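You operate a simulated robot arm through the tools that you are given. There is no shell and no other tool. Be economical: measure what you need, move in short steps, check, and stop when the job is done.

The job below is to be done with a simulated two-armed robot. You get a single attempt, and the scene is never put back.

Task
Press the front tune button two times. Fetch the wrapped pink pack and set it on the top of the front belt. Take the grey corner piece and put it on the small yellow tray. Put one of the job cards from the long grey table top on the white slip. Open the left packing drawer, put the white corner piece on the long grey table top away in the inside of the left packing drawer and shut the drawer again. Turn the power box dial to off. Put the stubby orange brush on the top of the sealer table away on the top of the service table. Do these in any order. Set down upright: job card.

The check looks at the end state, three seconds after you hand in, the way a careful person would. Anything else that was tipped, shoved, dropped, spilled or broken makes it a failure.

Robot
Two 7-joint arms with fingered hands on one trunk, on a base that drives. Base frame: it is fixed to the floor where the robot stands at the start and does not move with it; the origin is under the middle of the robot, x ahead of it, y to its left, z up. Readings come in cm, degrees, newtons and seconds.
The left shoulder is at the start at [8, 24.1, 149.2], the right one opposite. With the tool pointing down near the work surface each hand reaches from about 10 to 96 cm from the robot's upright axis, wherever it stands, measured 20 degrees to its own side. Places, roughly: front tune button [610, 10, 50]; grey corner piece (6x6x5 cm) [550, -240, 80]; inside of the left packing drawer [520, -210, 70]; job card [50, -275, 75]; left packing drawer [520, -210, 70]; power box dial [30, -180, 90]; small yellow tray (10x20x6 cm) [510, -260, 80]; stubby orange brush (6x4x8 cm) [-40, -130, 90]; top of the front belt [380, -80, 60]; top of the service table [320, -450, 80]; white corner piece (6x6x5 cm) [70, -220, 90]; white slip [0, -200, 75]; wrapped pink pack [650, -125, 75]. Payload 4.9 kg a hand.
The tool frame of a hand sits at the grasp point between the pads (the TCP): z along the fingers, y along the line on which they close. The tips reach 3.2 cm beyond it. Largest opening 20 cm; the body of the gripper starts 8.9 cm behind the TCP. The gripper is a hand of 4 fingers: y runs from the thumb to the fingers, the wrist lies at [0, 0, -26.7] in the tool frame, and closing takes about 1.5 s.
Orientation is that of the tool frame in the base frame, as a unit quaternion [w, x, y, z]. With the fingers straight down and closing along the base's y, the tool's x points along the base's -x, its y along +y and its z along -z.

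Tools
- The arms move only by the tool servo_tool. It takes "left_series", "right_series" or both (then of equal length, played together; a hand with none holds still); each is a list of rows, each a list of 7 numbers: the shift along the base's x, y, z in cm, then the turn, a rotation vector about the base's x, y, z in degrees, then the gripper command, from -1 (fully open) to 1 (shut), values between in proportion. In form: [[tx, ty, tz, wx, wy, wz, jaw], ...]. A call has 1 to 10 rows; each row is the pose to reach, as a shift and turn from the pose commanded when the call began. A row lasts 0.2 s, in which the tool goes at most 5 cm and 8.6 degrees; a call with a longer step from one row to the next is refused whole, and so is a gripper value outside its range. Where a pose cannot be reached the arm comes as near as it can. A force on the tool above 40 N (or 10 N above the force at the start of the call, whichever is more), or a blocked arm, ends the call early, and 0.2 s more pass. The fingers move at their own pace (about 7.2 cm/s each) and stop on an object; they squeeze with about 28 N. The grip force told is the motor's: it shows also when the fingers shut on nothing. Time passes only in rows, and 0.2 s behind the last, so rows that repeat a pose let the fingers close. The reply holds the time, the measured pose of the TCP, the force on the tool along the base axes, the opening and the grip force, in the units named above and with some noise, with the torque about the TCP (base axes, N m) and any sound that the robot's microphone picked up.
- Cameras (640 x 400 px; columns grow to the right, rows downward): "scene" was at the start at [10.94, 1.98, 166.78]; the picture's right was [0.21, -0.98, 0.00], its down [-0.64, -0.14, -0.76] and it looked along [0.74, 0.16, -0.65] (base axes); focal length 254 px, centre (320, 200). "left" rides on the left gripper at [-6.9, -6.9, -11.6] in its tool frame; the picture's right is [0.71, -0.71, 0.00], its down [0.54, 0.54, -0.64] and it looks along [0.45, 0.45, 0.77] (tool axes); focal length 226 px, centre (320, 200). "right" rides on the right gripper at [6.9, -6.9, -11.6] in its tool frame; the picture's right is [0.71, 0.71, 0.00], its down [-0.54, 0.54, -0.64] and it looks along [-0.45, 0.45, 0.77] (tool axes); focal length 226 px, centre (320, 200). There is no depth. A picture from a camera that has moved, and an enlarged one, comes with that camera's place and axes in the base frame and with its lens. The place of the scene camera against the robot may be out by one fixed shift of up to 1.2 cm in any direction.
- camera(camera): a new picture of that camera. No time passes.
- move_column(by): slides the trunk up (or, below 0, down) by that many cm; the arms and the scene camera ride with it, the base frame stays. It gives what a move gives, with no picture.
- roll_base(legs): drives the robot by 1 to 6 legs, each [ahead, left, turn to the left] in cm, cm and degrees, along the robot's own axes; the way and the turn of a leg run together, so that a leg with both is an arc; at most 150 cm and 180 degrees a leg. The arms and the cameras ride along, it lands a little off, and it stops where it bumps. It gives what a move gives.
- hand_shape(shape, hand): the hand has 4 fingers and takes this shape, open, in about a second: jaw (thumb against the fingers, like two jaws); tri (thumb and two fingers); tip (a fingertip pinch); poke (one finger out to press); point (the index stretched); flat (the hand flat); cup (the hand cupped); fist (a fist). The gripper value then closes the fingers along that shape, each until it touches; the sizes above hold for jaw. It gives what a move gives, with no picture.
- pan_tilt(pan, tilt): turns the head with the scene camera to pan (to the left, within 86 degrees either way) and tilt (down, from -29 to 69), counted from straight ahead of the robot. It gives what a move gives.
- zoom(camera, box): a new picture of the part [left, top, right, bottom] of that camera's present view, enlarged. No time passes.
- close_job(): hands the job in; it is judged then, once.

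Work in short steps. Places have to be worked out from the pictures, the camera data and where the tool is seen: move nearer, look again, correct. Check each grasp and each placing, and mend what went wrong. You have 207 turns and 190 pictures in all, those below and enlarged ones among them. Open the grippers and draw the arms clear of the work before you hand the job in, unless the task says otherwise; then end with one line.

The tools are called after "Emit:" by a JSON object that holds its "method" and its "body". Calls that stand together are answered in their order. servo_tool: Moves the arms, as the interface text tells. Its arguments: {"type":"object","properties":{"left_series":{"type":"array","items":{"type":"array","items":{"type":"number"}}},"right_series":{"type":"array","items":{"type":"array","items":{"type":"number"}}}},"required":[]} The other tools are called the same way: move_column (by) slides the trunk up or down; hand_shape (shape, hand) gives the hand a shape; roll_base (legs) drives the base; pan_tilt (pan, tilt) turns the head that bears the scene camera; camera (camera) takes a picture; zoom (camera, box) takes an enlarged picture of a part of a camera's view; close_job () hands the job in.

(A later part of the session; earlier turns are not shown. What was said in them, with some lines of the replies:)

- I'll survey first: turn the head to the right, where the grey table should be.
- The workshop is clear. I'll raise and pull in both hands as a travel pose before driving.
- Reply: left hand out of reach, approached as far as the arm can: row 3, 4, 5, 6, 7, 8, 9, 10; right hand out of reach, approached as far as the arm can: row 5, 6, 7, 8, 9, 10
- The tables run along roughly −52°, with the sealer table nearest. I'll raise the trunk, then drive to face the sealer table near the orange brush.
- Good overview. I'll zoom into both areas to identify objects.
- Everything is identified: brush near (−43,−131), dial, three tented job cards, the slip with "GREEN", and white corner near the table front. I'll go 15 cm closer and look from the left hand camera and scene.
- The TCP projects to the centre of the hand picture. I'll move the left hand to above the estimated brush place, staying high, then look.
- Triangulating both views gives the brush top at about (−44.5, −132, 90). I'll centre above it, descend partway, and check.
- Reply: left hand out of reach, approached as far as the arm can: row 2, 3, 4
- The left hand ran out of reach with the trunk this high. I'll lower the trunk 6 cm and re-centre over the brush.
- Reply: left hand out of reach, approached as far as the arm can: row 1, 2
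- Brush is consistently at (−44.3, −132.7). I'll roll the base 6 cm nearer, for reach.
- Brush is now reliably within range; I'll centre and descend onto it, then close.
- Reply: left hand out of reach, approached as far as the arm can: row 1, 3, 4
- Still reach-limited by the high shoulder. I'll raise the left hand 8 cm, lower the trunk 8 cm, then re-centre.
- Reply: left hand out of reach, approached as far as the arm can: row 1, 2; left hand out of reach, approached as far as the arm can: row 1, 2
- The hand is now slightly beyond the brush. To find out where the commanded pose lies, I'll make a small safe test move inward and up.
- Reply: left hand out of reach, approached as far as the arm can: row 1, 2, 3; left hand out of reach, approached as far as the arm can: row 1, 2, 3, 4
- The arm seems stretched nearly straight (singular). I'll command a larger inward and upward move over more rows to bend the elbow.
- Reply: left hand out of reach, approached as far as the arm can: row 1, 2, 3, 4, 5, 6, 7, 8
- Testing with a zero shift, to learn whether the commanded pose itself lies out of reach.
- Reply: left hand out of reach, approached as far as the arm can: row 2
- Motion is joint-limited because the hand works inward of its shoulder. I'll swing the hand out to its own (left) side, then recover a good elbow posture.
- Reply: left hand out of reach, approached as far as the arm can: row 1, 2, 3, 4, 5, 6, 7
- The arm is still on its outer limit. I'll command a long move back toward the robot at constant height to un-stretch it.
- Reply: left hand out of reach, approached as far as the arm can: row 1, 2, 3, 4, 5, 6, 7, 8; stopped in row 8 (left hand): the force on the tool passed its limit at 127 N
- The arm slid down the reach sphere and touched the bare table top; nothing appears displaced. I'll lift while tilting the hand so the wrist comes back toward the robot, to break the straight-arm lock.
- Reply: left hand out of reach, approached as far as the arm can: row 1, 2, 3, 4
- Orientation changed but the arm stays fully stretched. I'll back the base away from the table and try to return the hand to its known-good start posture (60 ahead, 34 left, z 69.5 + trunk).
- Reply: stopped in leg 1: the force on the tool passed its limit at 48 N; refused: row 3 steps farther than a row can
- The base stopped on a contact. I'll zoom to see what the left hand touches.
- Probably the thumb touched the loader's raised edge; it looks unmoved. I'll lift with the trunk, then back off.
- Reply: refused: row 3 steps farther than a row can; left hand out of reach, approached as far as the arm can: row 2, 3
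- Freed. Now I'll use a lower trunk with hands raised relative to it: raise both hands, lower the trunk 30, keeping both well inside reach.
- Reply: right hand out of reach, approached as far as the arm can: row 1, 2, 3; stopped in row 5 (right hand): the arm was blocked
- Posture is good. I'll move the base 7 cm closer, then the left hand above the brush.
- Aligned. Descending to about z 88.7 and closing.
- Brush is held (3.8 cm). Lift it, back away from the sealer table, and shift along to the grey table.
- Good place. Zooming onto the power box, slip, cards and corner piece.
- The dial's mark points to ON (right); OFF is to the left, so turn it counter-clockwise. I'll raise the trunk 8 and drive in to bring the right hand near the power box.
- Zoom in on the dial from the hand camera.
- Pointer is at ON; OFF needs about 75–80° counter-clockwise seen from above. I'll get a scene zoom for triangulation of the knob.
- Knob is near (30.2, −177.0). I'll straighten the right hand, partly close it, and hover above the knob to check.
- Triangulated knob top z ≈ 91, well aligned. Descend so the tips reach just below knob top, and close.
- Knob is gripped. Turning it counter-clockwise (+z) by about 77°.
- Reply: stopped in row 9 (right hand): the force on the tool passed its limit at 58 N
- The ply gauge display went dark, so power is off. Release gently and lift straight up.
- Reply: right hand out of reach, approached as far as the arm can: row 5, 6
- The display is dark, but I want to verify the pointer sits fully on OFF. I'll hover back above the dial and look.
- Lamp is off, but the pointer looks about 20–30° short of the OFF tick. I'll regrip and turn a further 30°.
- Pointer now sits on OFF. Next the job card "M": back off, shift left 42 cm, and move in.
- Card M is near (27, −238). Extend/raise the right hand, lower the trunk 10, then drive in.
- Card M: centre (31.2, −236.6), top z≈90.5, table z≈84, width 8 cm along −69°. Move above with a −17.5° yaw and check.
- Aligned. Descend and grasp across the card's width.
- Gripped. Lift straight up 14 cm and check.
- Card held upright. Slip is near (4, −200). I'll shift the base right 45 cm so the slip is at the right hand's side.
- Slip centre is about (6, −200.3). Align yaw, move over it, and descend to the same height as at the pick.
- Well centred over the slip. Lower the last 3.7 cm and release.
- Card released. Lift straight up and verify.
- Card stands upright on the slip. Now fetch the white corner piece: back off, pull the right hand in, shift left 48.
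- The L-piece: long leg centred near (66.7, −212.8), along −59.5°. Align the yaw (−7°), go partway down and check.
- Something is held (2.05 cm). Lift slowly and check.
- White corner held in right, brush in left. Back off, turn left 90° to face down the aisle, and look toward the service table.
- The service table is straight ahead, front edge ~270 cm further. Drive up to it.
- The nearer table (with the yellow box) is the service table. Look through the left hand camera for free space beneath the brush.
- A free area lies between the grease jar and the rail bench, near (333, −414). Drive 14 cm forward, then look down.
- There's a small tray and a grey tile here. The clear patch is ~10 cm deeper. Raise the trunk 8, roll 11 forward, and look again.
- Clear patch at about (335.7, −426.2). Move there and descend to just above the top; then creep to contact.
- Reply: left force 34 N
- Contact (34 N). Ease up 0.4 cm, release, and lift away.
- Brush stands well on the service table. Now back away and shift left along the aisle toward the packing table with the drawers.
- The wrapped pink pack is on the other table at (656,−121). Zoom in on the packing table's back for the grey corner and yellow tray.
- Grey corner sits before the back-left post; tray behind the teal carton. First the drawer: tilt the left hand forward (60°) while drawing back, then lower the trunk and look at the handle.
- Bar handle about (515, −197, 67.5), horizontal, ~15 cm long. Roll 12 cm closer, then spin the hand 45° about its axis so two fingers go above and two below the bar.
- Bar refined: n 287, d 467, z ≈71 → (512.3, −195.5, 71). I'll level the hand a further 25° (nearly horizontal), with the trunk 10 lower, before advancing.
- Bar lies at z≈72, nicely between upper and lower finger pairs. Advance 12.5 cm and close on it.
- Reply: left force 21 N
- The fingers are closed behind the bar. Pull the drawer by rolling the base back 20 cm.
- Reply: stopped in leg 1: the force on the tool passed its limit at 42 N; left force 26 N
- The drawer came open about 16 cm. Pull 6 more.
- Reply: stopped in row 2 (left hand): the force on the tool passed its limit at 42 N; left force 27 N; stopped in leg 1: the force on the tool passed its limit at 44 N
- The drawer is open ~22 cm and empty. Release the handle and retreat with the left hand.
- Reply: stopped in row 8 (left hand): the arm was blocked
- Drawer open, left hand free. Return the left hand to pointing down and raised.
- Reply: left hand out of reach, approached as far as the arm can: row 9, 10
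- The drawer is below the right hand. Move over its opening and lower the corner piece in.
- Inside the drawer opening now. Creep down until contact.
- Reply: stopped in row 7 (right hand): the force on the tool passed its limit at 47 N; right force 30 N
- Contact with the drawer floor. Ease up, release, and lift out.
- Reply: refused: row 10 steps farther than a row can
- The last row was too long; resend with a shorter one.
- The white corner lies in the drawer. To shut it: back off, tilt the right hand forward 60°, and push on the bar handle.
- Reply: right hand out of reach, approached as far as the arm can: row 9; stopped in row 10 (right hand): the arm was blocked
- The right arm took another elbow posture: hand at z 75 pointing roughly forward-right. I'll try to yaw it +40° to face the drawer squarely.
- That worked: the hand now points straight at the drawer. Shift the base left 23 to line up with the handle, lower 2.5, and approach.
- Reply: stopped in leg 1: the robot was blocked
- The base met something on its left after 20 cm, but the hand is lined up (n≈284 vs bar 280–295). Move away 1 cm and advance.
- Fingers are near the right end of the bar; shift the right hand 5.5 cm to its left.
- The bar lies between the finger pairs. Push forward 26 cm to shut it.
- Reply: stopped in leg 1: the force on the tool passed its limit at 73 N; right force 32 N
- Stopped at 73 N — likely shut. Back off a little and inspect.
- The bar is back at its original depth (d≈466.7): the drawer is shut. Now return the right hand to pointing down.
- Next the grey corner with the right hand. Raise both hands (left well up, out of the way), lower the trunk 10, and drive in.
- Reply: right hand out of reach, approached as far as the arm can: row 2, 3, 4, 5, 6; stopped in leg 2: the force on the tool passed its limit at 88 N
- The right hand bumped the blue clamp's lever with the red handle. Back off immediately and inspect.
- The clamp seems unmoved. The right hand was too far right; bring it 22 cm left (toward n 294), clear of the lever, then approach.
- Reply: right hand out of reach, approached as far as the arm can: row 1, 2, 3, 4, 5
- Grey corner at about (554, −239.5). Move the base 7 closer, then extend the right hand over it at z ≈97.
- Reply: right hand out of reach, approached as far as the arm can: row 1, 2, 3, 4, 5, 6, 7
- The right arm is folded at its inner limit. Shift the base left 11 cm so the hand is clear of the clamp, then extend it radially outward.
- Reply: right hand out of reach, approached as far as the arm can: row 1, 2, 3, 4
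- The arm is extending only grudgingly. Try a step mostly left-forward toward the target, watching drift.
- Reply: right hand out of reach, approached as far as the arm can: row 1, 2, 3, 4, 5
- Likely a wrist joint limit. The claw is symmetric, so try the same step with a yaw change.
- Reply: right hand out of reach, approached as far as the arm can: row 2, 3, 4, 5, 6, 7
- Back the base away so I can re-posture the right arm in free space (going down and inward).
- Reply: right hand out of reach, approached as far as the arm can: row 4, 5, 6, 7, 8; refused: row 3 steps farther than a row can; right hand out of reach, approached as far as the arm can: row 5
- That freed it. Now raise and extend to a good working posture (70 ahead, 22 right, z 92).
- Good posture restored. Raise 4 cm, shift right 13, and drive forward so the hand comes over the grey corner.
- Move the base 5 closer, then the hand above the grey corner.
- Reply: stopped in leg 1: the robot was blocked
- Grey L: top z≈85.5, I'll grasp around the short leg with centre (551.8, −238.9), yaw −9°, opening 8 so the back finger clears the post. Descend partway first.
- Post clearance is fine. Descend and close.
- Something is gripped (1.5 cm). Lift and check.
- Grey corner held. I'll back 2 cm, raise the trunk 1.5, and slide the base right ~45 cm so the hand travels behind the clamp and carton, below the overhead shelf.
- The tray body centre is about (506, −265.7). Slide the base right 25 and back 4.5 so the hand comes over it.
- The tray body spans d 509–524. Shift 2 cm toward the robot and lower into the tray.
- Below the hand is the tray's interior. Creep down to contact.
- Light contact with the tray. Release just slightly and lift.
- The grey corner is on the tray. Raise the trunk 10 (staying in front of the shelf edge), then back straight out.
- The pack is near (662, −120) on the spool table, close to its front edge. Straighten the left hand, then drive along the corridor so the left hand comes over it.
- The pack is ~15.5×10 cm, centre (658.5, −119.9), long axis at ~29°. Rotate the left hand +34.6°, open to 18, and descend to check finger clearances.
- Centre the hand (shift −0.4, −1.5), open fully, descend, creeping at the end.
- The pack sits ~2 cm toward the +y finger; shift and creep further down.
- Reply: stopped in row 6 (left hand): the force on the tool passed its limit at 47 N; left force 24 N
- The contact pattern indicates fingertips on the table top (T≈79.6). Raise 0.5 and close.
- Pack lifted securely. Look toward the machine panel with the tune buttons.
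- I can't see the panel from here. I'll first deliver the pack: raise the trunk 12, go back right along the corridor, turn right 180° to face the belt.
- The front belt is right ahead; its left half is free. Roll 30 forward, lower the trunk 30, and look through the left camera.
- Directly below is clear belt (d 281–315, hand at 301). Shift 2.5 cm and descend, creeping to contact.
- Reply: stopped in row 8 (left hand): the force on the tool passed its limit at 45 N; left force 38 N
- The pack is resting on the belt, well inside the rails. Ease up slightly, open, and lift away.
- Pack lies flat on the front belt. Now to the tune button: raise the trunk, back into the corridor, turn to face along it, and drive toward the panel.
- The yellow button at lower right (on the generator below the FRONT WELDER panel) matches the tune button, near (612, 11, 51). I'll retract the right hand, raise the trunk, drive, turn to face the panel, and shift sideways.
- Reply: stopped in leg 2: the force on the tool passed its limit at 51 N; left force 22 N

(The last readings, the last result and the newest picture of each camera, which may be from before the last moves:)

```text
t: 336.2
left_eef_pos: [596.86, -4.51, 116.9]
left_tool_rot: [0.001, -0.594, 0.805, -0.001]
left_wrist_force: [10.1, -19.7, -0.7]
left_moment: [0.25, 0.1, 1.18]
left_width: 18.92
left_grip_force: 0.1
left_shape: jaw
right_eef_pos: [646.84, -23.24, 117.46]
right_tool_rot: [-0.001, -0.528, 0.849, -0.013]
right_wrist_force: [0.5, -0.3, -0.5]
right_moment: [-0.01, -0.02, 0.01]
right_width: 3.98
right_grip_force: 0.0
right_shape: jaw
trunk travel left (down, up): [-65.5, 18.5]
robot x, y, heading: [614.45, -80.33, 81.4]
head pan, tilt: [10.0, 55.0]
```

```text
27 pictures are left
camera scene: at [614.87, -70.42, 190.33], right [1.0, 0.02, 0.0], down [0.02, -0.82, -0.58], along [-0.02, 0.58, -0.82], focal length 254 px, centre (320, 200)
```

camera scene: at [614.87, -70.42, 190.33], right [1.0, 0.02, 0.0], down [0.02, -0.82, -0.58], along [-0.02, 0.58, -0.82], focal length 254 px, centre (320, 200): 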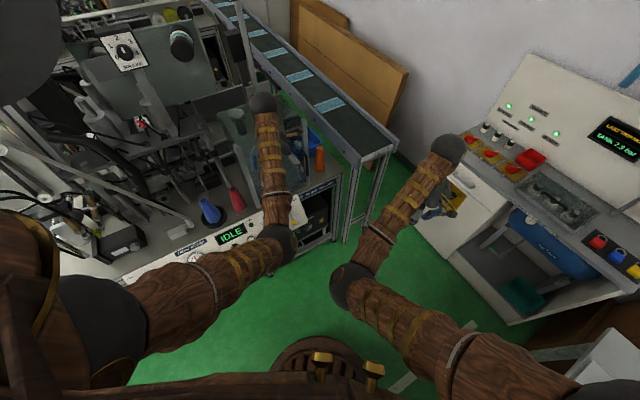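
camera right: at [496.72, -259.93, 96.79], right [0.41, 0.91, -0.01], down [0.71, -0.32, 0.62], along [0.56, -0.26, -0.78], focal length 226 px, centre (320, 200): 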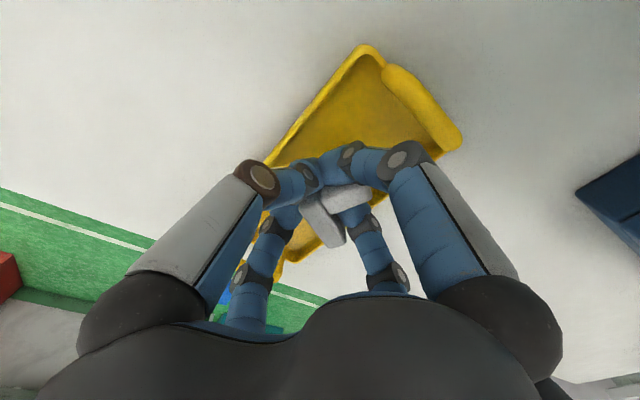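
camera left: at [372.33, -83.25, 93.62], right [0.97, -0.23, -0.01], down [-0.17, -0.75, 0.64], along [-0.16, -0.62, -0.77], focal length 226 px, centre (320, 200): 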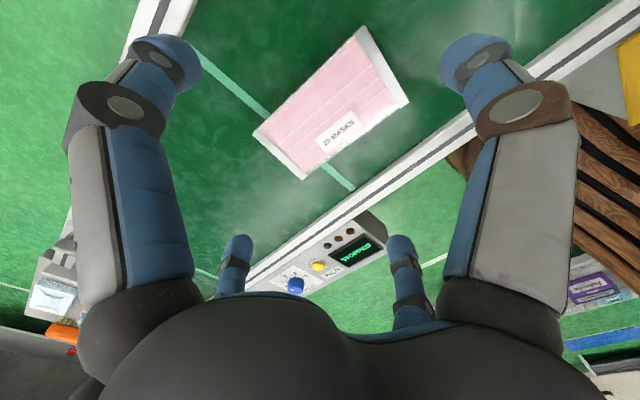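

The left hand touched the glass guard. Turn back 12°, retract the left hand too, then turn to face the panel.

Emit:
{"method": "roll_base", "body": {"legs": [[0, 0, -12]]}}

Emit:
{"method": "servo_tool", "body": {"left_series": [[-1.2, -3, -2, 0, 0, 0, -0.5], [-2.4, -6, -4, 0, 0, 0, 0], [-3.6, -9, -6, 0, 0, 0, 0], [-4.7, -12.1, -8, 0, 0, 0, 0]]}}

Emit:
{"method": "roll_base", "body": {"legs": [[0, 0, 58], [0, -55, 0]]}}

Emit:
{"method": "pan_tilt", "body": {"pan": 10, "tilt": 58}}

Emit:
{"method": "camera", "body": {"camera": "scene"}}

```text
t: 337.4
left_eef_pos: [612.79, -2.0, 116.66]
left_tool_rot: [0.002, -0.505, 0.863, -0.002]
left_wrist_force: [-0.1, 0.5, -0.4]
left_moment: [0.0, -0.07, 0.0]
left_width: 18.98
left_grip_force: 0.0
left_shape: jaw
right_eef_pos: [657.78, -30.78, 117.36]
right_tool_rot: [-0.002, -0.435, 0.9, -0.017]
right_wrist_force: [-0.8, 0.3, 0.1]
right_moment: [-0.04, 0.01, 0.02]
right_width: 3.99
right_grip_force: 0.1
right_shape: jaw
trunk travel left (down, up): [-65.5, 18.5]
robot x, y, heading: [614.85, -80.83, 69.0]
head pan, tilt: [10.0, 55.0]
```

```text
t: 338.4
left_eef_pos: [608.16, -14.28, 108.71]
left_tool_rot: [0.003, -0.505, 0.863, 0.0]
left_wrist_force: [0.0, 0.5, 0.7]
left_moment: [0.0, -0.01, 0.01]
left_width: 10.05
left_grip_force: 0.1
left_shape: jaw
right_eef_pos: [657.99, -31.16, 117.48]
right_tool_rot: [-0.002, -0.435, 0.9, -0.014]
right_wrist_force: [-0.8, 0.1, 0.4]
right_moment: [0.04, -0.01, -0.02]
right_width: 3.97
right_grip_force: 0.1
right_shape: jaw
trunk travel left (down, up): [-65.5, 18.5]
robot x, y, heading: [614.45, -80.68, 69.3]
head pan, tilt: [10.0, 55.0]
```

```text
t: 344.1
left_eef_pos: [599.18, -17.55, 108.56]
left_tool_rot: [-0.001, 0.858, -0.514, 0.0]
left_wrist_force: [0.6, -0.8, 0.1]
left_moment: [0.01, -0.04, -0.02]
left_width: 10.04
left_grip_force: 0.1
left_shape: jaw
right_eef_pos: [640.04, 15.24, 117.33]
right_tool_rot: [-0.005, 0.814, -0.581, 0.014]
right_wrist_force: [-0.1, -0.1, 1.0]
right_moment: [0.02, -0.03, -0.02]
right_width: 4.0
right_grip_force: 0.1
right_shape: jaw
trunk travel left (down, up): [-65.5, 18.5]
robot x, y, heading: [658.07, -47.94, 126.6]
head pan, tilt: [10.0, 55.0]
```

```text
t: 344.7
left_eef_pos: [599.08, -17.53, 108.48]
left_tool_rot: [-0.002, 0.858, -0.514, 0.0]
left_wrist_force: [-0.2, 1.2, -0.9]
left_moment: [-0.03, -0.03, 0.0]
left_width: 10.07
left_grip_force: 0.1
left_shape: jaw
right_eef_pos: [640.13, 15.29, 117.43]
right_tool_rot: [-0.004, 0.814, -0.58, 0.015]
right_wrist_force: [-0.5, -1.1, 0.1]
right_moment: [0.01, 0.0, 0.05]
right_width: 3.99
right_grip_force: 0.0
right_shape: jaw
trunk travel left (down, up): [-65.5, 18.5]
robot x, y, heading: [658.68, -47.79, 126.7]
head pan, tilt: [10.0, 58.0]
```

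```text
26 pictures are left
camera scene: at [651.2, -40.52, 189.94], right [0.69, 0.73, 0.0], down [0.62, -0.58, -0.53], along [-0.38, 0.36, -0.85], focal length 254 px, centre (320, 200)
```

scene: 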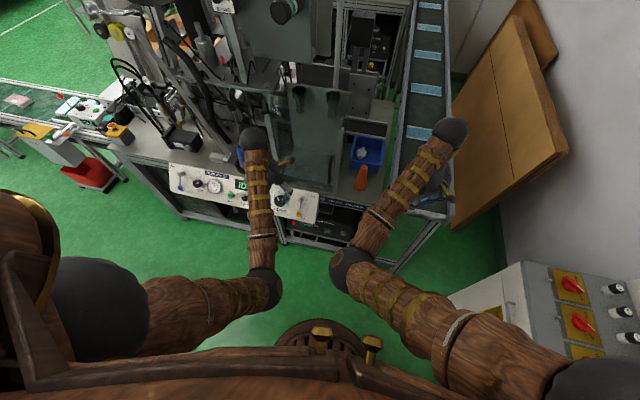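

Emit:
{"method": "zoom", "body": {"camera": "scene", "box": [260, 190, 380, 270]}}

```text
5.00 times, centred on (320, 230) of scene
camera zoom: at [651.2, -40.52, 189.94], right [0.69, 0.73, 0.0], down [0.62, -0.58, -0.53], along [-0.38, 0.36, -0.85], focal length 1269 px, centre (320, 50)
```

zoom: 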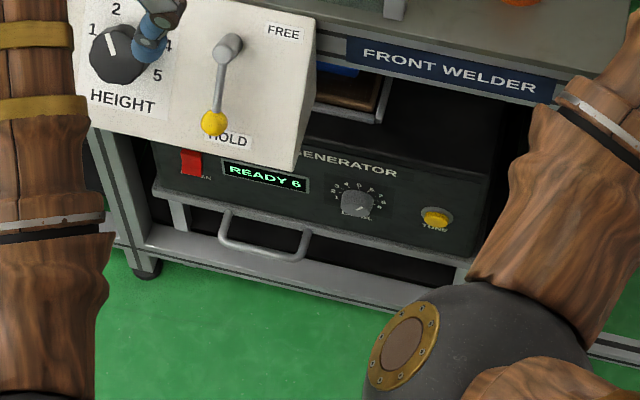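

The yellow TUNE button triangulates to (614, 15, 46) on the generator's front. I'll use the right hand: retract the left hand, shift base left 19 cm, and set the right hand to the poke shape.

Emit:
{"method": "servo_tool", "body": {"left_series": [[2, -2.7, -3, 0, 0, 0, 0], [4, -5.4, -6, 0, 0, 0, 0], [6, -8, -9, 0, 0, 0, 0], [8.4, -11.2, -12, 0, 0, 0, 0], [8.4, -11.2, -14, 0, 0, 0, 0]]}}

Emit:
{"method": "roll_base", "body": {"legs": [[0, 19, 0]]}}

Emit:
{"method": "hand_shape", "body": {"shape": "poke", "hand": "right"}}

Emit:
{"method": "move_column", "body": {"by": -22}}

Emit:
{"method": "camera", "body": {"camera": "right"}}

```text
t: 345.9
left_eef_pos: [607.67, -28.71, 94.37]
left_tool_rot: [-0.001, 0.858, -0.514, 0.0]
left_wrist_force: [-0.4, 0.8, 0.0]
left_moment: [0.03, 0.0, 0.03]
left_width: 10.01
left_grip_force: 0.1
left_shape: jaw
right_eef_pos: [640.04, 15.26, 117.37]
right_tool_rot: [-0.005, 0.814, -0.58, 0.014]
right_wrist_force: [-0.1, 0.8, 0.2]
right_moment: [0.0, 0.01, 0.01]
right_width: 3.99
right_grip_force: 0.1
right_shape: jaw
trunk travel left (down, up): [-65.5, 18.5]
robot x, y, heading: [658.36, -47.67, 126.7]
head pan, tilt: [10.0, 58.0]
```

```text
t: 347.4
left_eef_pos: [592.73, -39.82, 94.49]
left_tool_rot: [0.0, 0.857, -0.515, -0.001]
left_wrist_force: [0.6, 0.9, 0.8]
left_moment: [-0.04, 0.04, 0.0]
left_width: 10.06
left_grip_force: 0.1
left_shape: jaw
right_eef_pos: [625.14, 4.28, 117.11]
right_tool_rot: [-0.003, 0.814, -0.581, 0.014]
right_wrist_force: [-0.3, 0.8, 1.0]
right_moment: [-0.06, 0.03, -0.02]
right_width: 3.96
right_grip_force: 0.1
right_shape: jaw
trunk travel left (down, up): [-65.5, 18.5]
robot x, y, heading: [643.47, -58.76, 126.5]
head pan, tilt: [10.0, 58.0]
```

```text
t: 348.3
left_eef_pos: [592.3, -40.15, 94.34]
left_tool_rot: [-0.001, 0.858, -0.514, 0.001]
left_wrist_force: [0.2, 0.0, 0.5]
left_moment: [0.0, -0.04, 0.03]
left_width: 10.02
left_grip_force: 0.1
left_shape: jaw
right_eef_pos: [624.96, 4.1, 117.42]
right_tool_rot: [-0.006, 0.814, -0.581, 0.014]
right_wrist_force: [-0.5, -0.2, -0.7]
right_moment: [0.0, -0.04, -0.01]
right_width: 0.0
right_grip_force: 0.1
right_shape: poke
trunk travel left (down, up): [-65.5, 18.5]
robot x, y, heading: [643.09, -59.03, 126.5]
head pan, tilt: [10.0, 58.0]
```

```text
t: 350.7
left_eef_pos: [592.52, -39.96, 72.4]
left_tool_rot: [-0.003, 0.858, -0.514, 0.0]
left_wrist_force: [-0.1, -0.4, -0.5]
left_moment: [-0.02, 0.01, -0.01]
left_width: 10.04
left_grip_force: 0.0
left_shape: jaw
right_eef_pos: [624.93, 4.13, 95.31]
right_tool_rot: [-0.005, 0.814, -0.581, 0.013]
right_wrist_force: [0.8, 0.5, 0.1]
right_moment: [0.01, -0.03, 0.01]
right_width: 0.0
right_grip_force: 0.1
right_shape: poke
trunk travel left (down, up): [-43.5, 40.5]
robot x, y, heading: [642.86, -59.07, 126.5]
head pan, tilt: [10.0, 58.0]
```

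```text
24 pictures are left
camera right: at [633.29, 0.11, 107.24], right [-0.44, -0.9, -0.01], down [-0.71, 0.34, 0.62], along [-0.56, 0.28, -0.78], focal length 226 px, centre (320, 200)
```

right: 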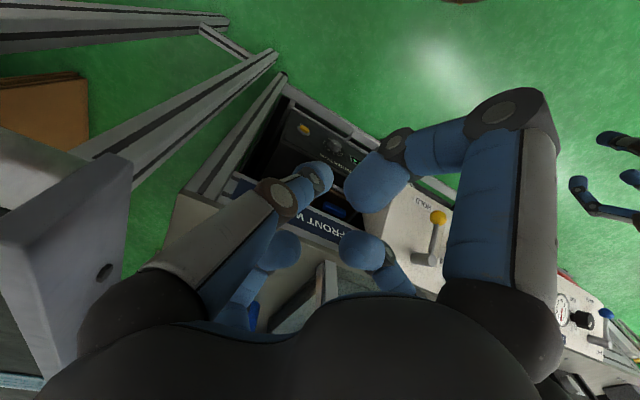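

The poke finger is on the tool axis. Tilt the hand forward ~55° while lowering it in front of the machine.

Emit:
{"method": "servo_tool", "body": {"right_series": [[0.6, -0.8, -4.5, 6.3, 4.7, 0, 0], [1.2, -1.6, -9, 12.6, 9.4, 0, 0], [1.2, -1.6, -13.5, 18.9, 14.1, 0, 0], [1.2, -1.6, -18, 25.2, 18.8, 0, 0], [1.2, -1.6, -22.5, 31.5, 23.5, 0, 0], [1.2, -1.6, -27, 37.8, 28.2, 0, 0], [1.2, -1.6, -31.5, 44, 33, 0, 0]]}}

Emit:
{"method": "camera", "body": {"camera": "right"}}

```text
t: 352.3
left_eef_pos: [592.33, -40.13, 72.32]
left_tool_rot: [-0.002, 0.858, -0.514, -0.001]
left_wrist_force: [0.1, -0.4, 0.2]
left_moment: [0.0, 0.0, 0.0]
left_width: 10.03
left_grip_force: 0.1
left_shape: jaw
right_eef_pos: [626.22, 2.54, 63.79]
right_tool_rot: [-0.144, 0.724, -0.522, -0.427]
right_wrist_force: [0.5, -0.5, 0.0]
right_moment: [0.03, -0.05, -0.05]
right_width: 0.0
right_grip_force: 0.0
right_shape: poke
trunk travel left (down, up): [-43.5, 40.5]
robot x, y, heading: [643.23, -59.15, 126.8]
head pan, tilt: [10.0, 58.0]
```

```text
23 pictures are left
camera right: at [638.12, -6.24, 63.58], right [-0.56, -0.74, -0.38], down [-0.22, -0.3, 0.93], along [-0.8, 0.6, 0.0], focal length 226 px, centre (320, 200)
```

right: 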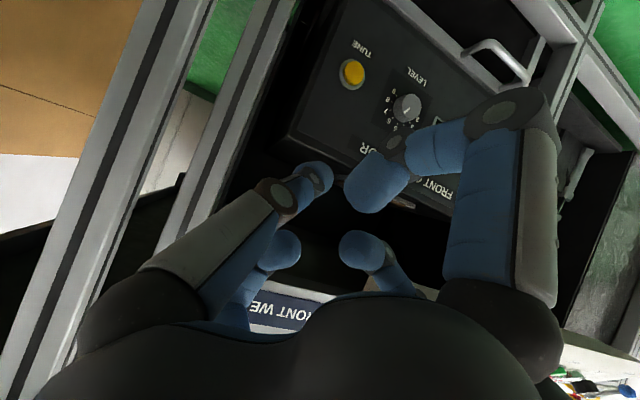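

TUNE button confirmed, position (614.1, 14.8, 45.4) agreed by all three views. Lower the trunk 16.5, then move the fingertip in front of the button.

Emit:
{"method": "move_column", "body": {"by": -16.5}}

Emit:
{"method": "servo_tool", "body": {"right_series": [[-2.5, 2, 0, 0, 0, 0, 0], [-5, 4, 0, 0, 0, 0, 0], [-7.4, 6, 0, 0, 0, 0, 0]]}}

Emit:
{"method": "camera", "body": {"camera": "right"}}

```text
t: 354.1
left_eef_pos: [592.53, -39.89, 56.11]
left_tool_rot: [-0.002, 0.858, -0.514, 0.0]
left_wrist_force: [-1.0, -0.6, -0.6]
left_moment: [0.0, 0.01, 0.02]
left_width: 10.03
left_grip_force: 0.1
left_shape: jaw
right_eef_pos: [626.15, 2.76, 47.22]
right_tool_rot: [-0.144, 0.724, -0.522, -0.427]
right_wrist_force: [0.0, 0.1, 0.5]
right_moment: [-0.01, 0.01, 0.02]
right_width: 0.0
right_grip_force: 0.1
right_shape: poke
trunk travel left (down, up): [-27.0, 57.0]
robot x, y, heading: [643.24, -59.26, 127.1]
head pan, tilt: [10.0, 58.0]
```

```text
t: 354.9
left_eef_pos: [592.5, -40.07, 55.92]
left_tool_rot: [-0.002, 0.857, -0.515, 0.0]
left_wrist_force: [0.3, -0.5, -0.2]
left_moment: [0.01, -0.01, 0.02]
left_width: 9.98
left_grip_force: 0.0
left_shape: jaw
right_eef_pos: [618.78, 8.65, 47.22]
right_tool_rot: [-0.145, 0.725, -0.522, -0.426]
right_wrist_force: [0.3, -0.3, -0.6]
right_moment: [0.0, 0.03, -0.01]
right_width: 0.03
right_grip_force: 0.1
right_shape: poke
trunk travel left (down, up): [-27.0, 57.0]
robot x, y, heading: [643.68, -59.44, 126.2]
head pan, tilt: [10.0, 58.0]
```

```text
22 pictures are left
camera right: at [630.8, -0.27, 47.12], right [-0.56, -0.74, -0.38], down [-0.23, -0.3, 0.93], along [-0.8, 0.6, 0.0], focal length 226 px, centre (320, 200)
```

right: 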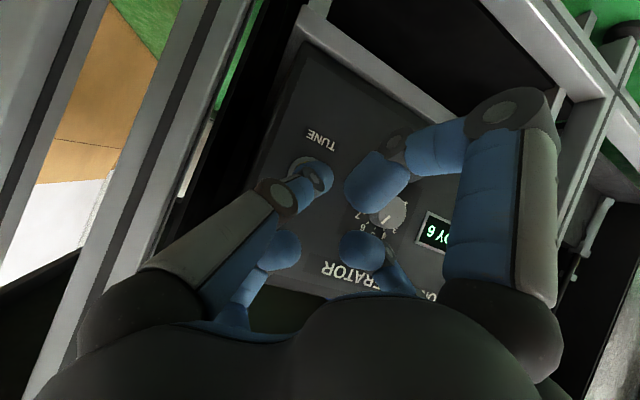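

Emit:
{"method": "zoom", "body": {"camera": "right", "box": [250, 110, 410, 230]}}

```text
3.33 times, centred on (330, 170) of right
camera zoom: at [630.8, -0.27, 47.12], right [-0.56, -0.74, -0.38], down [-0.23, -0.3, 0.93], along [-0.8, 0.6, 0.0], focal length 754 px, centre (287, 300)
```

zoom: 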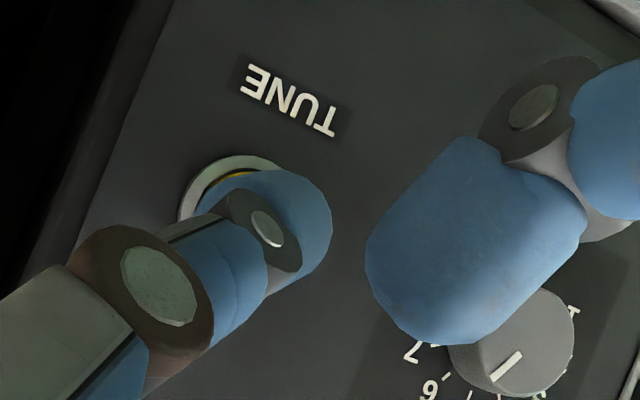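

The fingertip axis lines up with the TUNE button (straight ahead ~5 cm). First press: advance, hold, retract.

Emit:
{"method": "servo_tool", "body": {"right_series": [[-1.3, 1.8, -0.1, 0, 0, 0, 0], [-2.5, 3.4, -0.2, 0, 0, 0, 0], [-3.1, 4.2, -0.2, 0, 0, 0, 0], [-3.5, 4.7, -0.2, 0, 0, 0, 0], [-3.9, 5.2, -0.2, 0, 0, 0, 0]]}}

```text
t: 356.0
left_eef_pos: [592.67, -40.13, 55.93]
left_tool_rot: [-0.002, 0.857, -0.515, -0.001]
left_wrist_force: [0.4, -0.6, -0.4]
left_moment: [-0.02, 0.02, 0.0]
left_width: 10.05
left_grip_force: 0.2
left_shape: jaw
right_eef_pos: [616.31, 12.63, 46.13]
right_tool_rot: [-0.143, 0.727, -0.524, -0.42]
right_wrist_force: [9.8, -21.4, -3.0]
right_moment: [-0.38, -0.25, 0.04]
right_width: 0.0
right_grip_force: 0.2
right_shape: poke
trunk travel left (down, up): [-27.0, 57.0]
robot x, y, heading: [643.96, -59.34, 126.4]
head pan, tilt: [10.0, 58.0]
heard: click
stopped in row 5 (right hand): the force on the tool passed its limit at 48 N (the readings are from after the stop); the commanded pose is now the measured one
```

A click was heard: first press done. Retract 3.5 cm to release.

Emit:
{"method": "servo_tool", "body": {"right_series": [[1, -1.3, 0.3, 0, 0, 0, 0], [2, -2.6, 0.6, 0, 0, 0, 0], [2.4, -3.2, 0.8, 0, 0, 0, 0], [2.4, -3.2, 0.8, 0, 0, 0, 0]]}}

Emit:
{"method": "zoom", "body": {"camera": "right", "box": [250, 110, 490, 290]}}

```text
t: 357.0
left_eef_pos: [592.53, -39.93, 55.96]
left_tool_rot: [-0.003, 0.858, -0.514, 0.001]
left_wrist_force: [0.0, 0.3, 0.2]
left_moment: [0.0, 0.02, 0.01]
left_width: 10.04
left_grip_force: 0.0
left_shape: jaw
right_eef_pos: [618.23, 9.81, 47.38]
right_tool_rot: [-0.145, 0.725, -0.523, -0.423]
right_wrist_force: [0.1, 0.1, 0.1]
right_moment: [0.0, 0.0, -0.01]
right_width: 0.0
right_grip_force: 0.0
right_shape: poke
trunk travel left (down, up): [-27.0, 57.0]
robot x, y, heading: [643.91, -59.15, 126.5]
head pan, tilt: [10.0, 58.0]
```

```text
2.22 times, centred on (370, 200) of right
camera zoom: at [630.39, 0.81, 47.35], right [-0.56, -0.74, -0.38], down [-0.23, -0.3, 0.93], along [-0.8, 0.6, -0.01], focal length 502 px, centre (209, 200)
```

zoom: 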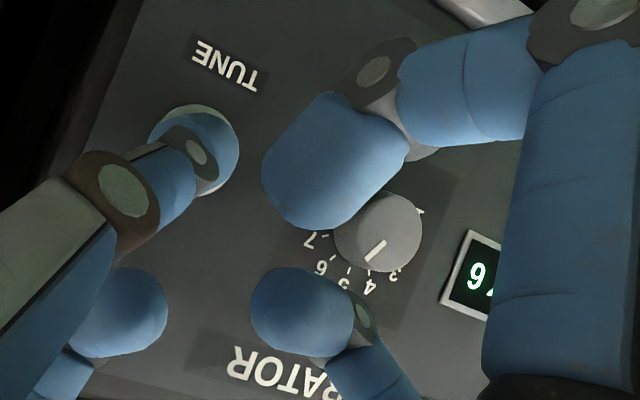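

Released, now press the second time along the same path.

Emit:
{"method": "servo_tool", "body": {"right_series": [[-0.9, 1.2, -0.5, 0, 0, 0, 0], [-1.7, 2.3, -0.9, 0, 0, 0, 0], [-2.2, 3, -1, 0, 0, 0, 0], [-2.6, 3.5, -1, 0, 0, 0, 0], [-3, 4, -1, 0, 0, 0, 0]]}}

Emit:
{"method": "servo_tool", "body": {"right_series": [[1.2, -1.6, 0.3, 0, 0, 0, 0], [2.4, -3.2, 0.6, 0, 0, 0, 0], [4, -5.3, 0.8, 0, 0, 0, 0], [6.5, -8.5, 0.8, 0, 0, 0, 0]]}}

Emit:
{"method": "camera", "body": {"camera": "right"}}

```text
t: 358.1
left_eef_pos: [592.64, -39.88, 55.92]
left_tool_rot: [-0.003, 0.857, -0.516, 0.0]
left_wrist_force: [-0.4, 0.0, -0.5]
left_moment: [0.02, -0.02, -0.01]
left_width: 10.05
left_grip_force: 0.1
left_shape: jaw
right_eef_pos: [616.49, 13.0, 45.57]
right_tool_rot: [-0.144, 0.727, -0.526, -0.417]
right_wrist_force: [10.0, -8.3, 2.8]
right_moment: [0.18, 0.04, -0.14]
right_width: 0.0
right_grip_force: 0.0
right_shape: poke
trunk travel left (down, up): [-27.0, 57.0]
robot x, y, heading: [643.37, -59.3, 126.4]
head pan, tilt: [10.0, 58.0]
heard: click
stopped in row 5 (right hand): the force on the tool passed its limit at 46 N (the readings are from after the stop); the commanded pose is now the measured one
```

```text
t: 359.1
left_eef_pos: [592.74, -40.01, 56.0]
left_tool_rot: [-0.001, 0.857, -0.516, -0.002]
left_wrist_force: [-0.4, -1.2, 0.2]
left_moment: [0.01, 0.03, 0.01]
left_width: 10.01
left_grip_force: 0.1
left_shape: jaw
right_eef_pos: [622.69, 4.76, 46.55]
right_tool_rot: [-0.144, 0.726, -0.525, -0.419]
right_wrist_force: [0.6, 0.0, 0.9]
right_moment: [0.0, 0.02, -0.02]
right_width: 0.01
right_grip_force: 0.0
right_shape: poke
trunk travel left (down, up): [-27.0, 57.0]
robot x, y, heading: [643.36, -59.27, 126.5]
head pan, tilt: [10.0, 58.0]
```

```text
19 pictures are left
camera right: at [634.73, -4.19, 46.81], right [-0.56, -0.74, -0.37], down [-0.24, -0.29, 0.93], along [-0.8, 0.61, -0.01], focal length 226 px, centre (320, 200)
```

right: 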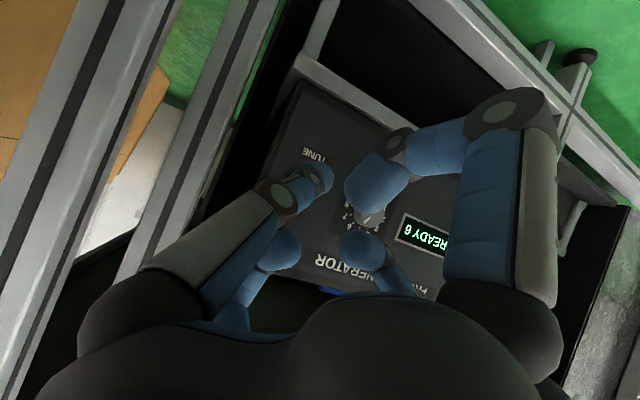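

Two clicks heard, so the button was pressed twice. Withdraw: raise the trunk, and bring the right hand back upright, clear of the machine.

Emit:
{"method": "servo_tool", "body": {"right_series": [[2.4, -3.2, 0, 0, 0, 0, 0], [4, -5.3, 0, 0, 0, 0, 0]]}}

Emit:
{"method": "move_column", "body": {"by": 16.5}}

Emit:
{"method": "servo_tool", "body": {"right_series": [[0, 0, 4.5, -6.3, -4.7, 0, 0], [0, 0, 9, -12.6, -9.4, 0, 0], [0, 0, 13.5, -18.9, -14.1, 0, 0], [0, 0, 18, -25.2, -18.8, 0, 0], [-0.5, 0.7, 21, -31.5, -23.5, 0, 0], [-1, 1.4, 23, -37.8, -28.2, 0, 0], [-1.5, 2, 25, -44, -33, 0, 0]]}}

Emit:
{"method": "hand_shape", "body": {"shape": "jaw", "hand": "right"}}

Emit:
{"method": "camera", "body": {"camera": "scene"}}

```text
t: 359.7
left_eef_pos: [592.63, -39.98, 55.8]
left_tool_rot: [-0.002, 0.857, -0.516, 0.0]
left_wrist_force: [-0.5, -0.1, 0.5]
left_moment: [-0.03, 0.0, 0.02]
left_width: 10.06
left_grip_force: 0.1
left_shape: jaw
right_eef_pos: [626.59, -0.44, 46.45]
right_tool_rot: [-0.144, 0.726, -0.526, -0.419]
right_wrist_force: [0.0, 0.1, 0.2]
right_moment: [0.0, 0.02, -0.01]
right_width: 0.0
right_grip_force: 0.0
right_shape: poke
trunk travel left (down, up): [-27.0, 57.0]
robot x, y, heading: [643.44, -59.3, 126.6]
head pan, tilt: [10.0, 58.0]
```

```text
t: 361.5
left_eef_pos: [592.54, -39.88, 72.46]
left_tool_rot: [-0.002, 0.857, -0.516, 0.0]
left_wrist_force: [0.1, 0.6, 0.0]
left_moment: [0.01, 0.01, -0.03]
left_width: 10.03
left_grip_force: 0.1
left_shape: jaw
right_eef_pos: [626.77, -0.44, 62.96]
right_tool_rot: [-0.145, 0.727, -0.526, -0.417]
right_wrist_force: [0.2, 0.0, 0.5]
right_moment: [-0.02, 0.0, -0.01]
right_width: 0.02
right_grip_force: 0.1
right_shape: poke
trunk travel left (down, up): [-43.5, 40.5]
robot x, y, heading: [643.08, -59.46, 126.4]
head pan, tilt: [10.0, 58.0]
```

```text
t: 363.3
left_eef_pos: [592.63, -40.06, 72.44]
left_tool_rot: [-0.002, 0.857, -0.516, 0.0]
left_wrist_force: [0.4, 0.5, 0.6]
left_moment: [0.02, 0.03, -0.04]
left_width: 10.05
left_grip_force: 0.1
left_shape: jaw
right_eef_pos: [627.57, 5.3, 88.95]
right_tool_rot: [-0.031, 0.796, -0.605, -0.008]
right_wrist_force: [-0.2, 0.8, 0.6]
right_moment: [-0.01, 0.04, 0.02]
right_width: 0.0
right_grip_force: 0.1
right_shape: poke
right hand out of reach, approached as far as the arm can: row 7
trunk travel left (down, up): [-43.5, 40.5]
robot x, y, heading: [643.65, -59.29, 126.5]
head pan, tilt: [10.0, 58.0]
stopped in row 7 (right hand): the arm was blocked; the commanded pose is now the measured one
```

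```text
t: 364.2
left_eef_pos: [592.56, -39.96, 72.34]
left_tool_rot: [-0.002, 0.857, -0.516, 0.0]
left_wrist_force: [-0.6, 0.0, -0.7]
left_moment: [-0.02, 0.0, 0.0]
left_width: 10.04
left_grip_force: 0.2
left_shape: jaw
right_eef_pos: [627.58, 5.5, 88.99]
right_tool_rot: [-0.03, 0.796, -0.604, -0.008]
right_wrist_force: [0.3, 0.2, 0.3]
right_moment: [-0.01, 0.01, 0.02]
right_width: 19.99
right_grip_force: 0.1
right_shape: jaw
trunk travel left (down, up): [-43.5, 40.5]
robot x, y, heading: [643.69, -59.14, 126.7]
head pan, tilt: [10.0, 58.0]
```

```text
18 pictures are left
camera scene: at [636.23, -51.83, 167.94], right [0.69, 0.72, 0.0], down [0.61, -0.58, -0.53], along [-0.38, 0.37, -0.85], focal length 254 px, centre (320, 200)
```

scene: 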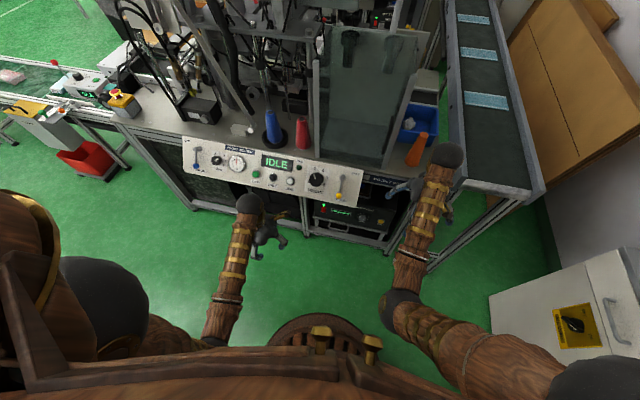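

Everything at the machine looks in order. Raise the trunk and roll away along the corridor so both hands are well clear, then take a last look at the packing table.

Emit:
{"method": "move_column", "body": {"by": 18}}

Emit:
{"method": "roll_base", "body": {"legs": [[0, 90, 0], [0, 90, 0], [0, 0, 90]]}}

Emit:
{"method": "pan_tilt", "body": {"pan": 75, "tilt": 40}}

Emit:
{"method": "camera", "body": {"camera": "scene"}}

```text
t: 366.2
left_eef_pos: [592.54, -39.84, 90.4]
left_tool_rot: [-0.003, 0.856, -0.516, 0.0]
left_wrist_force: [-0.5, -0.4, -0.4]
left_moment: [0.01, 0.01, -0.02]
left_width: 10.02
left_grip_force: 0.0
left_shape: jaw
right_eef_pos: [627.57, 5.5, 107.02]
right_tool_rot: [-0.03, 0.797, -0.604, -0.008]
right_wrist_force: [0.1, -0.1, 0.1]
right_moment: [-0.01, 0.01, 0.01]
right_width: 20.0
right_grip_force: 0.0
right_shape: jaw
trunk travel left (down, up): [-61.5, 22.5]
robot x, y, heading: [643.2, -59.24, 126.3]
head pan, tilt: [10.0, 58.0]
```

```text
t: 379.1
left_eef_pos: [479.66, -215.9, 90.66]
left_tool_rot: [-0.002, 0.972, 0.235, -0.001]
left_wrist_force: [0.3, 0.2, -0.2]
left_moment: [0.0, -0.05, -0.01]
left_width: 10.02
left_grip_force: 0.1
left_shape: jaw
right_eef_pos: [434.61, -180.51, 106.86]
right_tool_rot: [-0.016, 0.991, 0.13, -0.027]
right_wrist_force: [0.0, 0.5, 0.8]
right_moment: [0.01, -0.01, 0.01]
right_width: 19.98
right_grip_force: 0.1
right_shape: jaw
trunk travel left (down, up): [-61.5, 22.5]
robot x, y, heading: [499.62, -165.73, -144.1]
head pan, tilt: [10.0, 58.0]
```

```text
t: 380.4
left_eef_pos: [479.69, -215.92, 90.37]
left_tool_rot: [-0.002, 0.972, 0.235, -0.001]
left_wrist_force: [0.4, 0.5, 0.4]
left_moment: [0.02, 0.0, 0.0]
left_width: 10.03
left_grip_force: 0.1
left_shape: jaw
right_eef_pos: [434.63, -180.43, 106.91]
right_tool_rot: [-0.015, 0.991, 0.13, -0.026]
right_wrist_force: [-0.1, -0.4, 0.1]
right_moment: [0.01, 0.01, 0.01]
right_width: 19.98
right_grip_force: 0.0
right_shape: jaw
trunk travel left (down, up): [-61.5, 22.5]
robot x, y, heading: [499.44, -165.29, -144.0]
head pan, tilt: [75.0, 40.0]
```

```text
17 pictures are left
camera scene: at [499.74, -174.86, 188.38], right [-0.94, -0.35, 0.0], down [-0.23, 0.6, -0.77], along [0.27, -0.72, -0.64], focal length 254 px, centre (320, 200)
```

scene: 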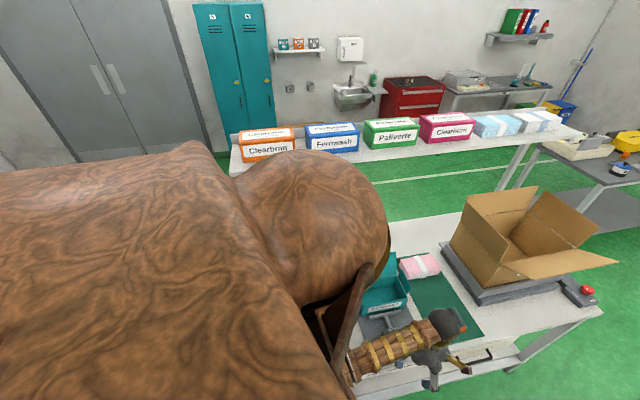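

Move away from the table (right 55), then turn to face it for a final check.

Emit:
{"method": "roll_base", "body": {"legs": [[0, -60, 0], [0, 0, 90]]}}

Emit:
{"method": "pan_tilt", "body": {"pan": 0, "tilt": 35}}

Emit:
{"method": "camera", "body": {"camera": "scene"}}

```text
t: 387.6
left_eef_pos: [514.88, -137.95, 90.38]
left_tool_rot: [0.0, 0.533, 0.846, -0.001]
left_wrist_force: [1.1, -0.8, 0.4]
left_moment: [-0.02, 0.02, 0.02]
left_width: 10.01
left_grip_force: 0.1
left_shape: jaw
right_eef_pos: [478.1, -181.83, 106.93]
right_tool_rot: [0.007, 0.62, 0.784, -0.031]
right_wrist_force: [-0.4, 0.6, -0.9]
right_moment: [0.0, -0.01, 0.03]
right_width: 19.99
right_grip_force: 0.0
right_shape: jaw
trunk travel left (down, up): [-61.5, 22.5]
robot x, y, heading: [464.63, -116.36, -55.8]
head pan, tilt: [75.0, 40.0]
```

```text
t: 389.1
left_eef_pos: [514.73, -137.85, 90.49]
left_tool_rot: [0.0, 0.533, 0.846, -0.002]
left_wrist_force: [-0.8, -0.8, -0.2]
left_moment: [0.0, 0.02, 0.01]
left_width: 10.06
left_grip_force: 0.0
left_shape: jaw
right_eef_pos: [478.18, -181.93, 106.93]
right_tool_rot: [0.007, 0.621, 0.783, -0.029]
right_wrist_force: [-0.6, 1.0, 0.4]
right_moment: [-0.03, 0.03, -0.01]
right_width: 20.0
right_grip_force: 0.0
right_shape: jaw
trunk travel left (down, up): [-61.5, 22.5]
robot x, y, heading: [464.88, -116.51, -55.9]
head pan, tilt: [0.0, 35.0]
```

```text
16 pictures are left
camera scene: at [471.15, -126.15, 189.14], right [-0.83, -0.56, 0.0], down [-0.32, 0.47, -0.82], along [0.46, -0.68, -0.57], focal length 254 px, centre (320, 200)
```

scene: 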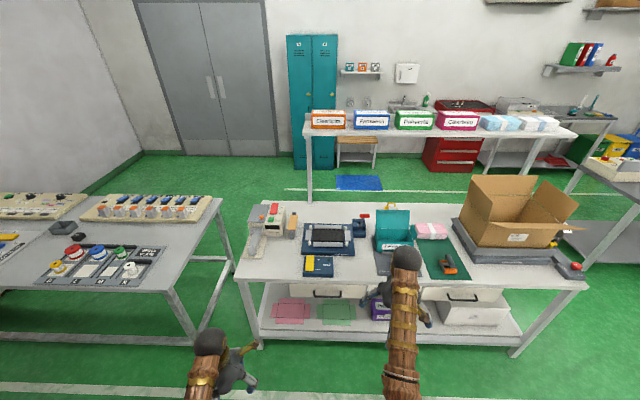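

Emit:
{"method": "zoom", "body": {"camera": "scene", "box": [230, 190, 430, 330]}}

```text
2.86 times, centred on (330, 260) of scene
camera zoom: at [471.15, -126.15, 189.14], right [-0.83, -0.56, 0.0], down [-0.32, 0.47, -0.82], along [0.46, -0.68, -0.57], focal length 725 px, centre (291, 29)
```

zoom: 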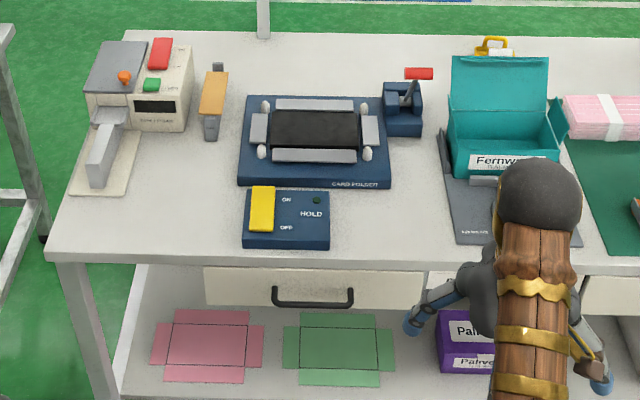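

The packing table is in order: drawer shut, clamp and carton as before, tray in place. Open the left gripper fully and hand in.

Emit:
{"method": "servo_tool", "body": {"left_series": [[0, 0, 0, 0, 0, 0, -1], [0, 0, 0, 0, 0, 0, -1], [0, 0, 0, 0, 0, 0, -1], [0, 0, 0, 0, 0, 0, -1]]}}

Emit:
{"method": "close_job", "body": {}}

```text
t: 390.1
left_eef_pos: [514.8, -137.94, 90.43]
left_tool_rot: [-0.001, 0.534, 0.846, -0.003]
left_wrist_force: [0.3, -0.3, -0.2]
left_moment: [-0.03, 0.03, -0.02]
left_width: 19.99
left_grip_force: 0.0
left_shape: jaw
right_eef_pos: [478.05, -181.93, 106.97]
right_tool_rot: [0.007, 0.62, 0.784, -0.03]
right_wrist_force: [-1.0, 0.0, 0.0]
right_moment: [-0.02, 0.02, -0.01]
right_width: 19.99
right_grip_force: 0.0
right_shape: jaw
trunk travel left (down, up): [-61.5, 22.5]
robot x, y, heading: [464.8, -116.9, -55.7]
head pan, tilt: [0.0, 35.0]
```

```text
The job is handed in.
```

I finished all seven parts and handed the job in; along the way I bumped the loader on the sealer table (48 N), the clamp lever on the packing table (88 N) and the welder's glass guard (51 N), and pictures show no visible shift, though I did not go back to re-check the loader.
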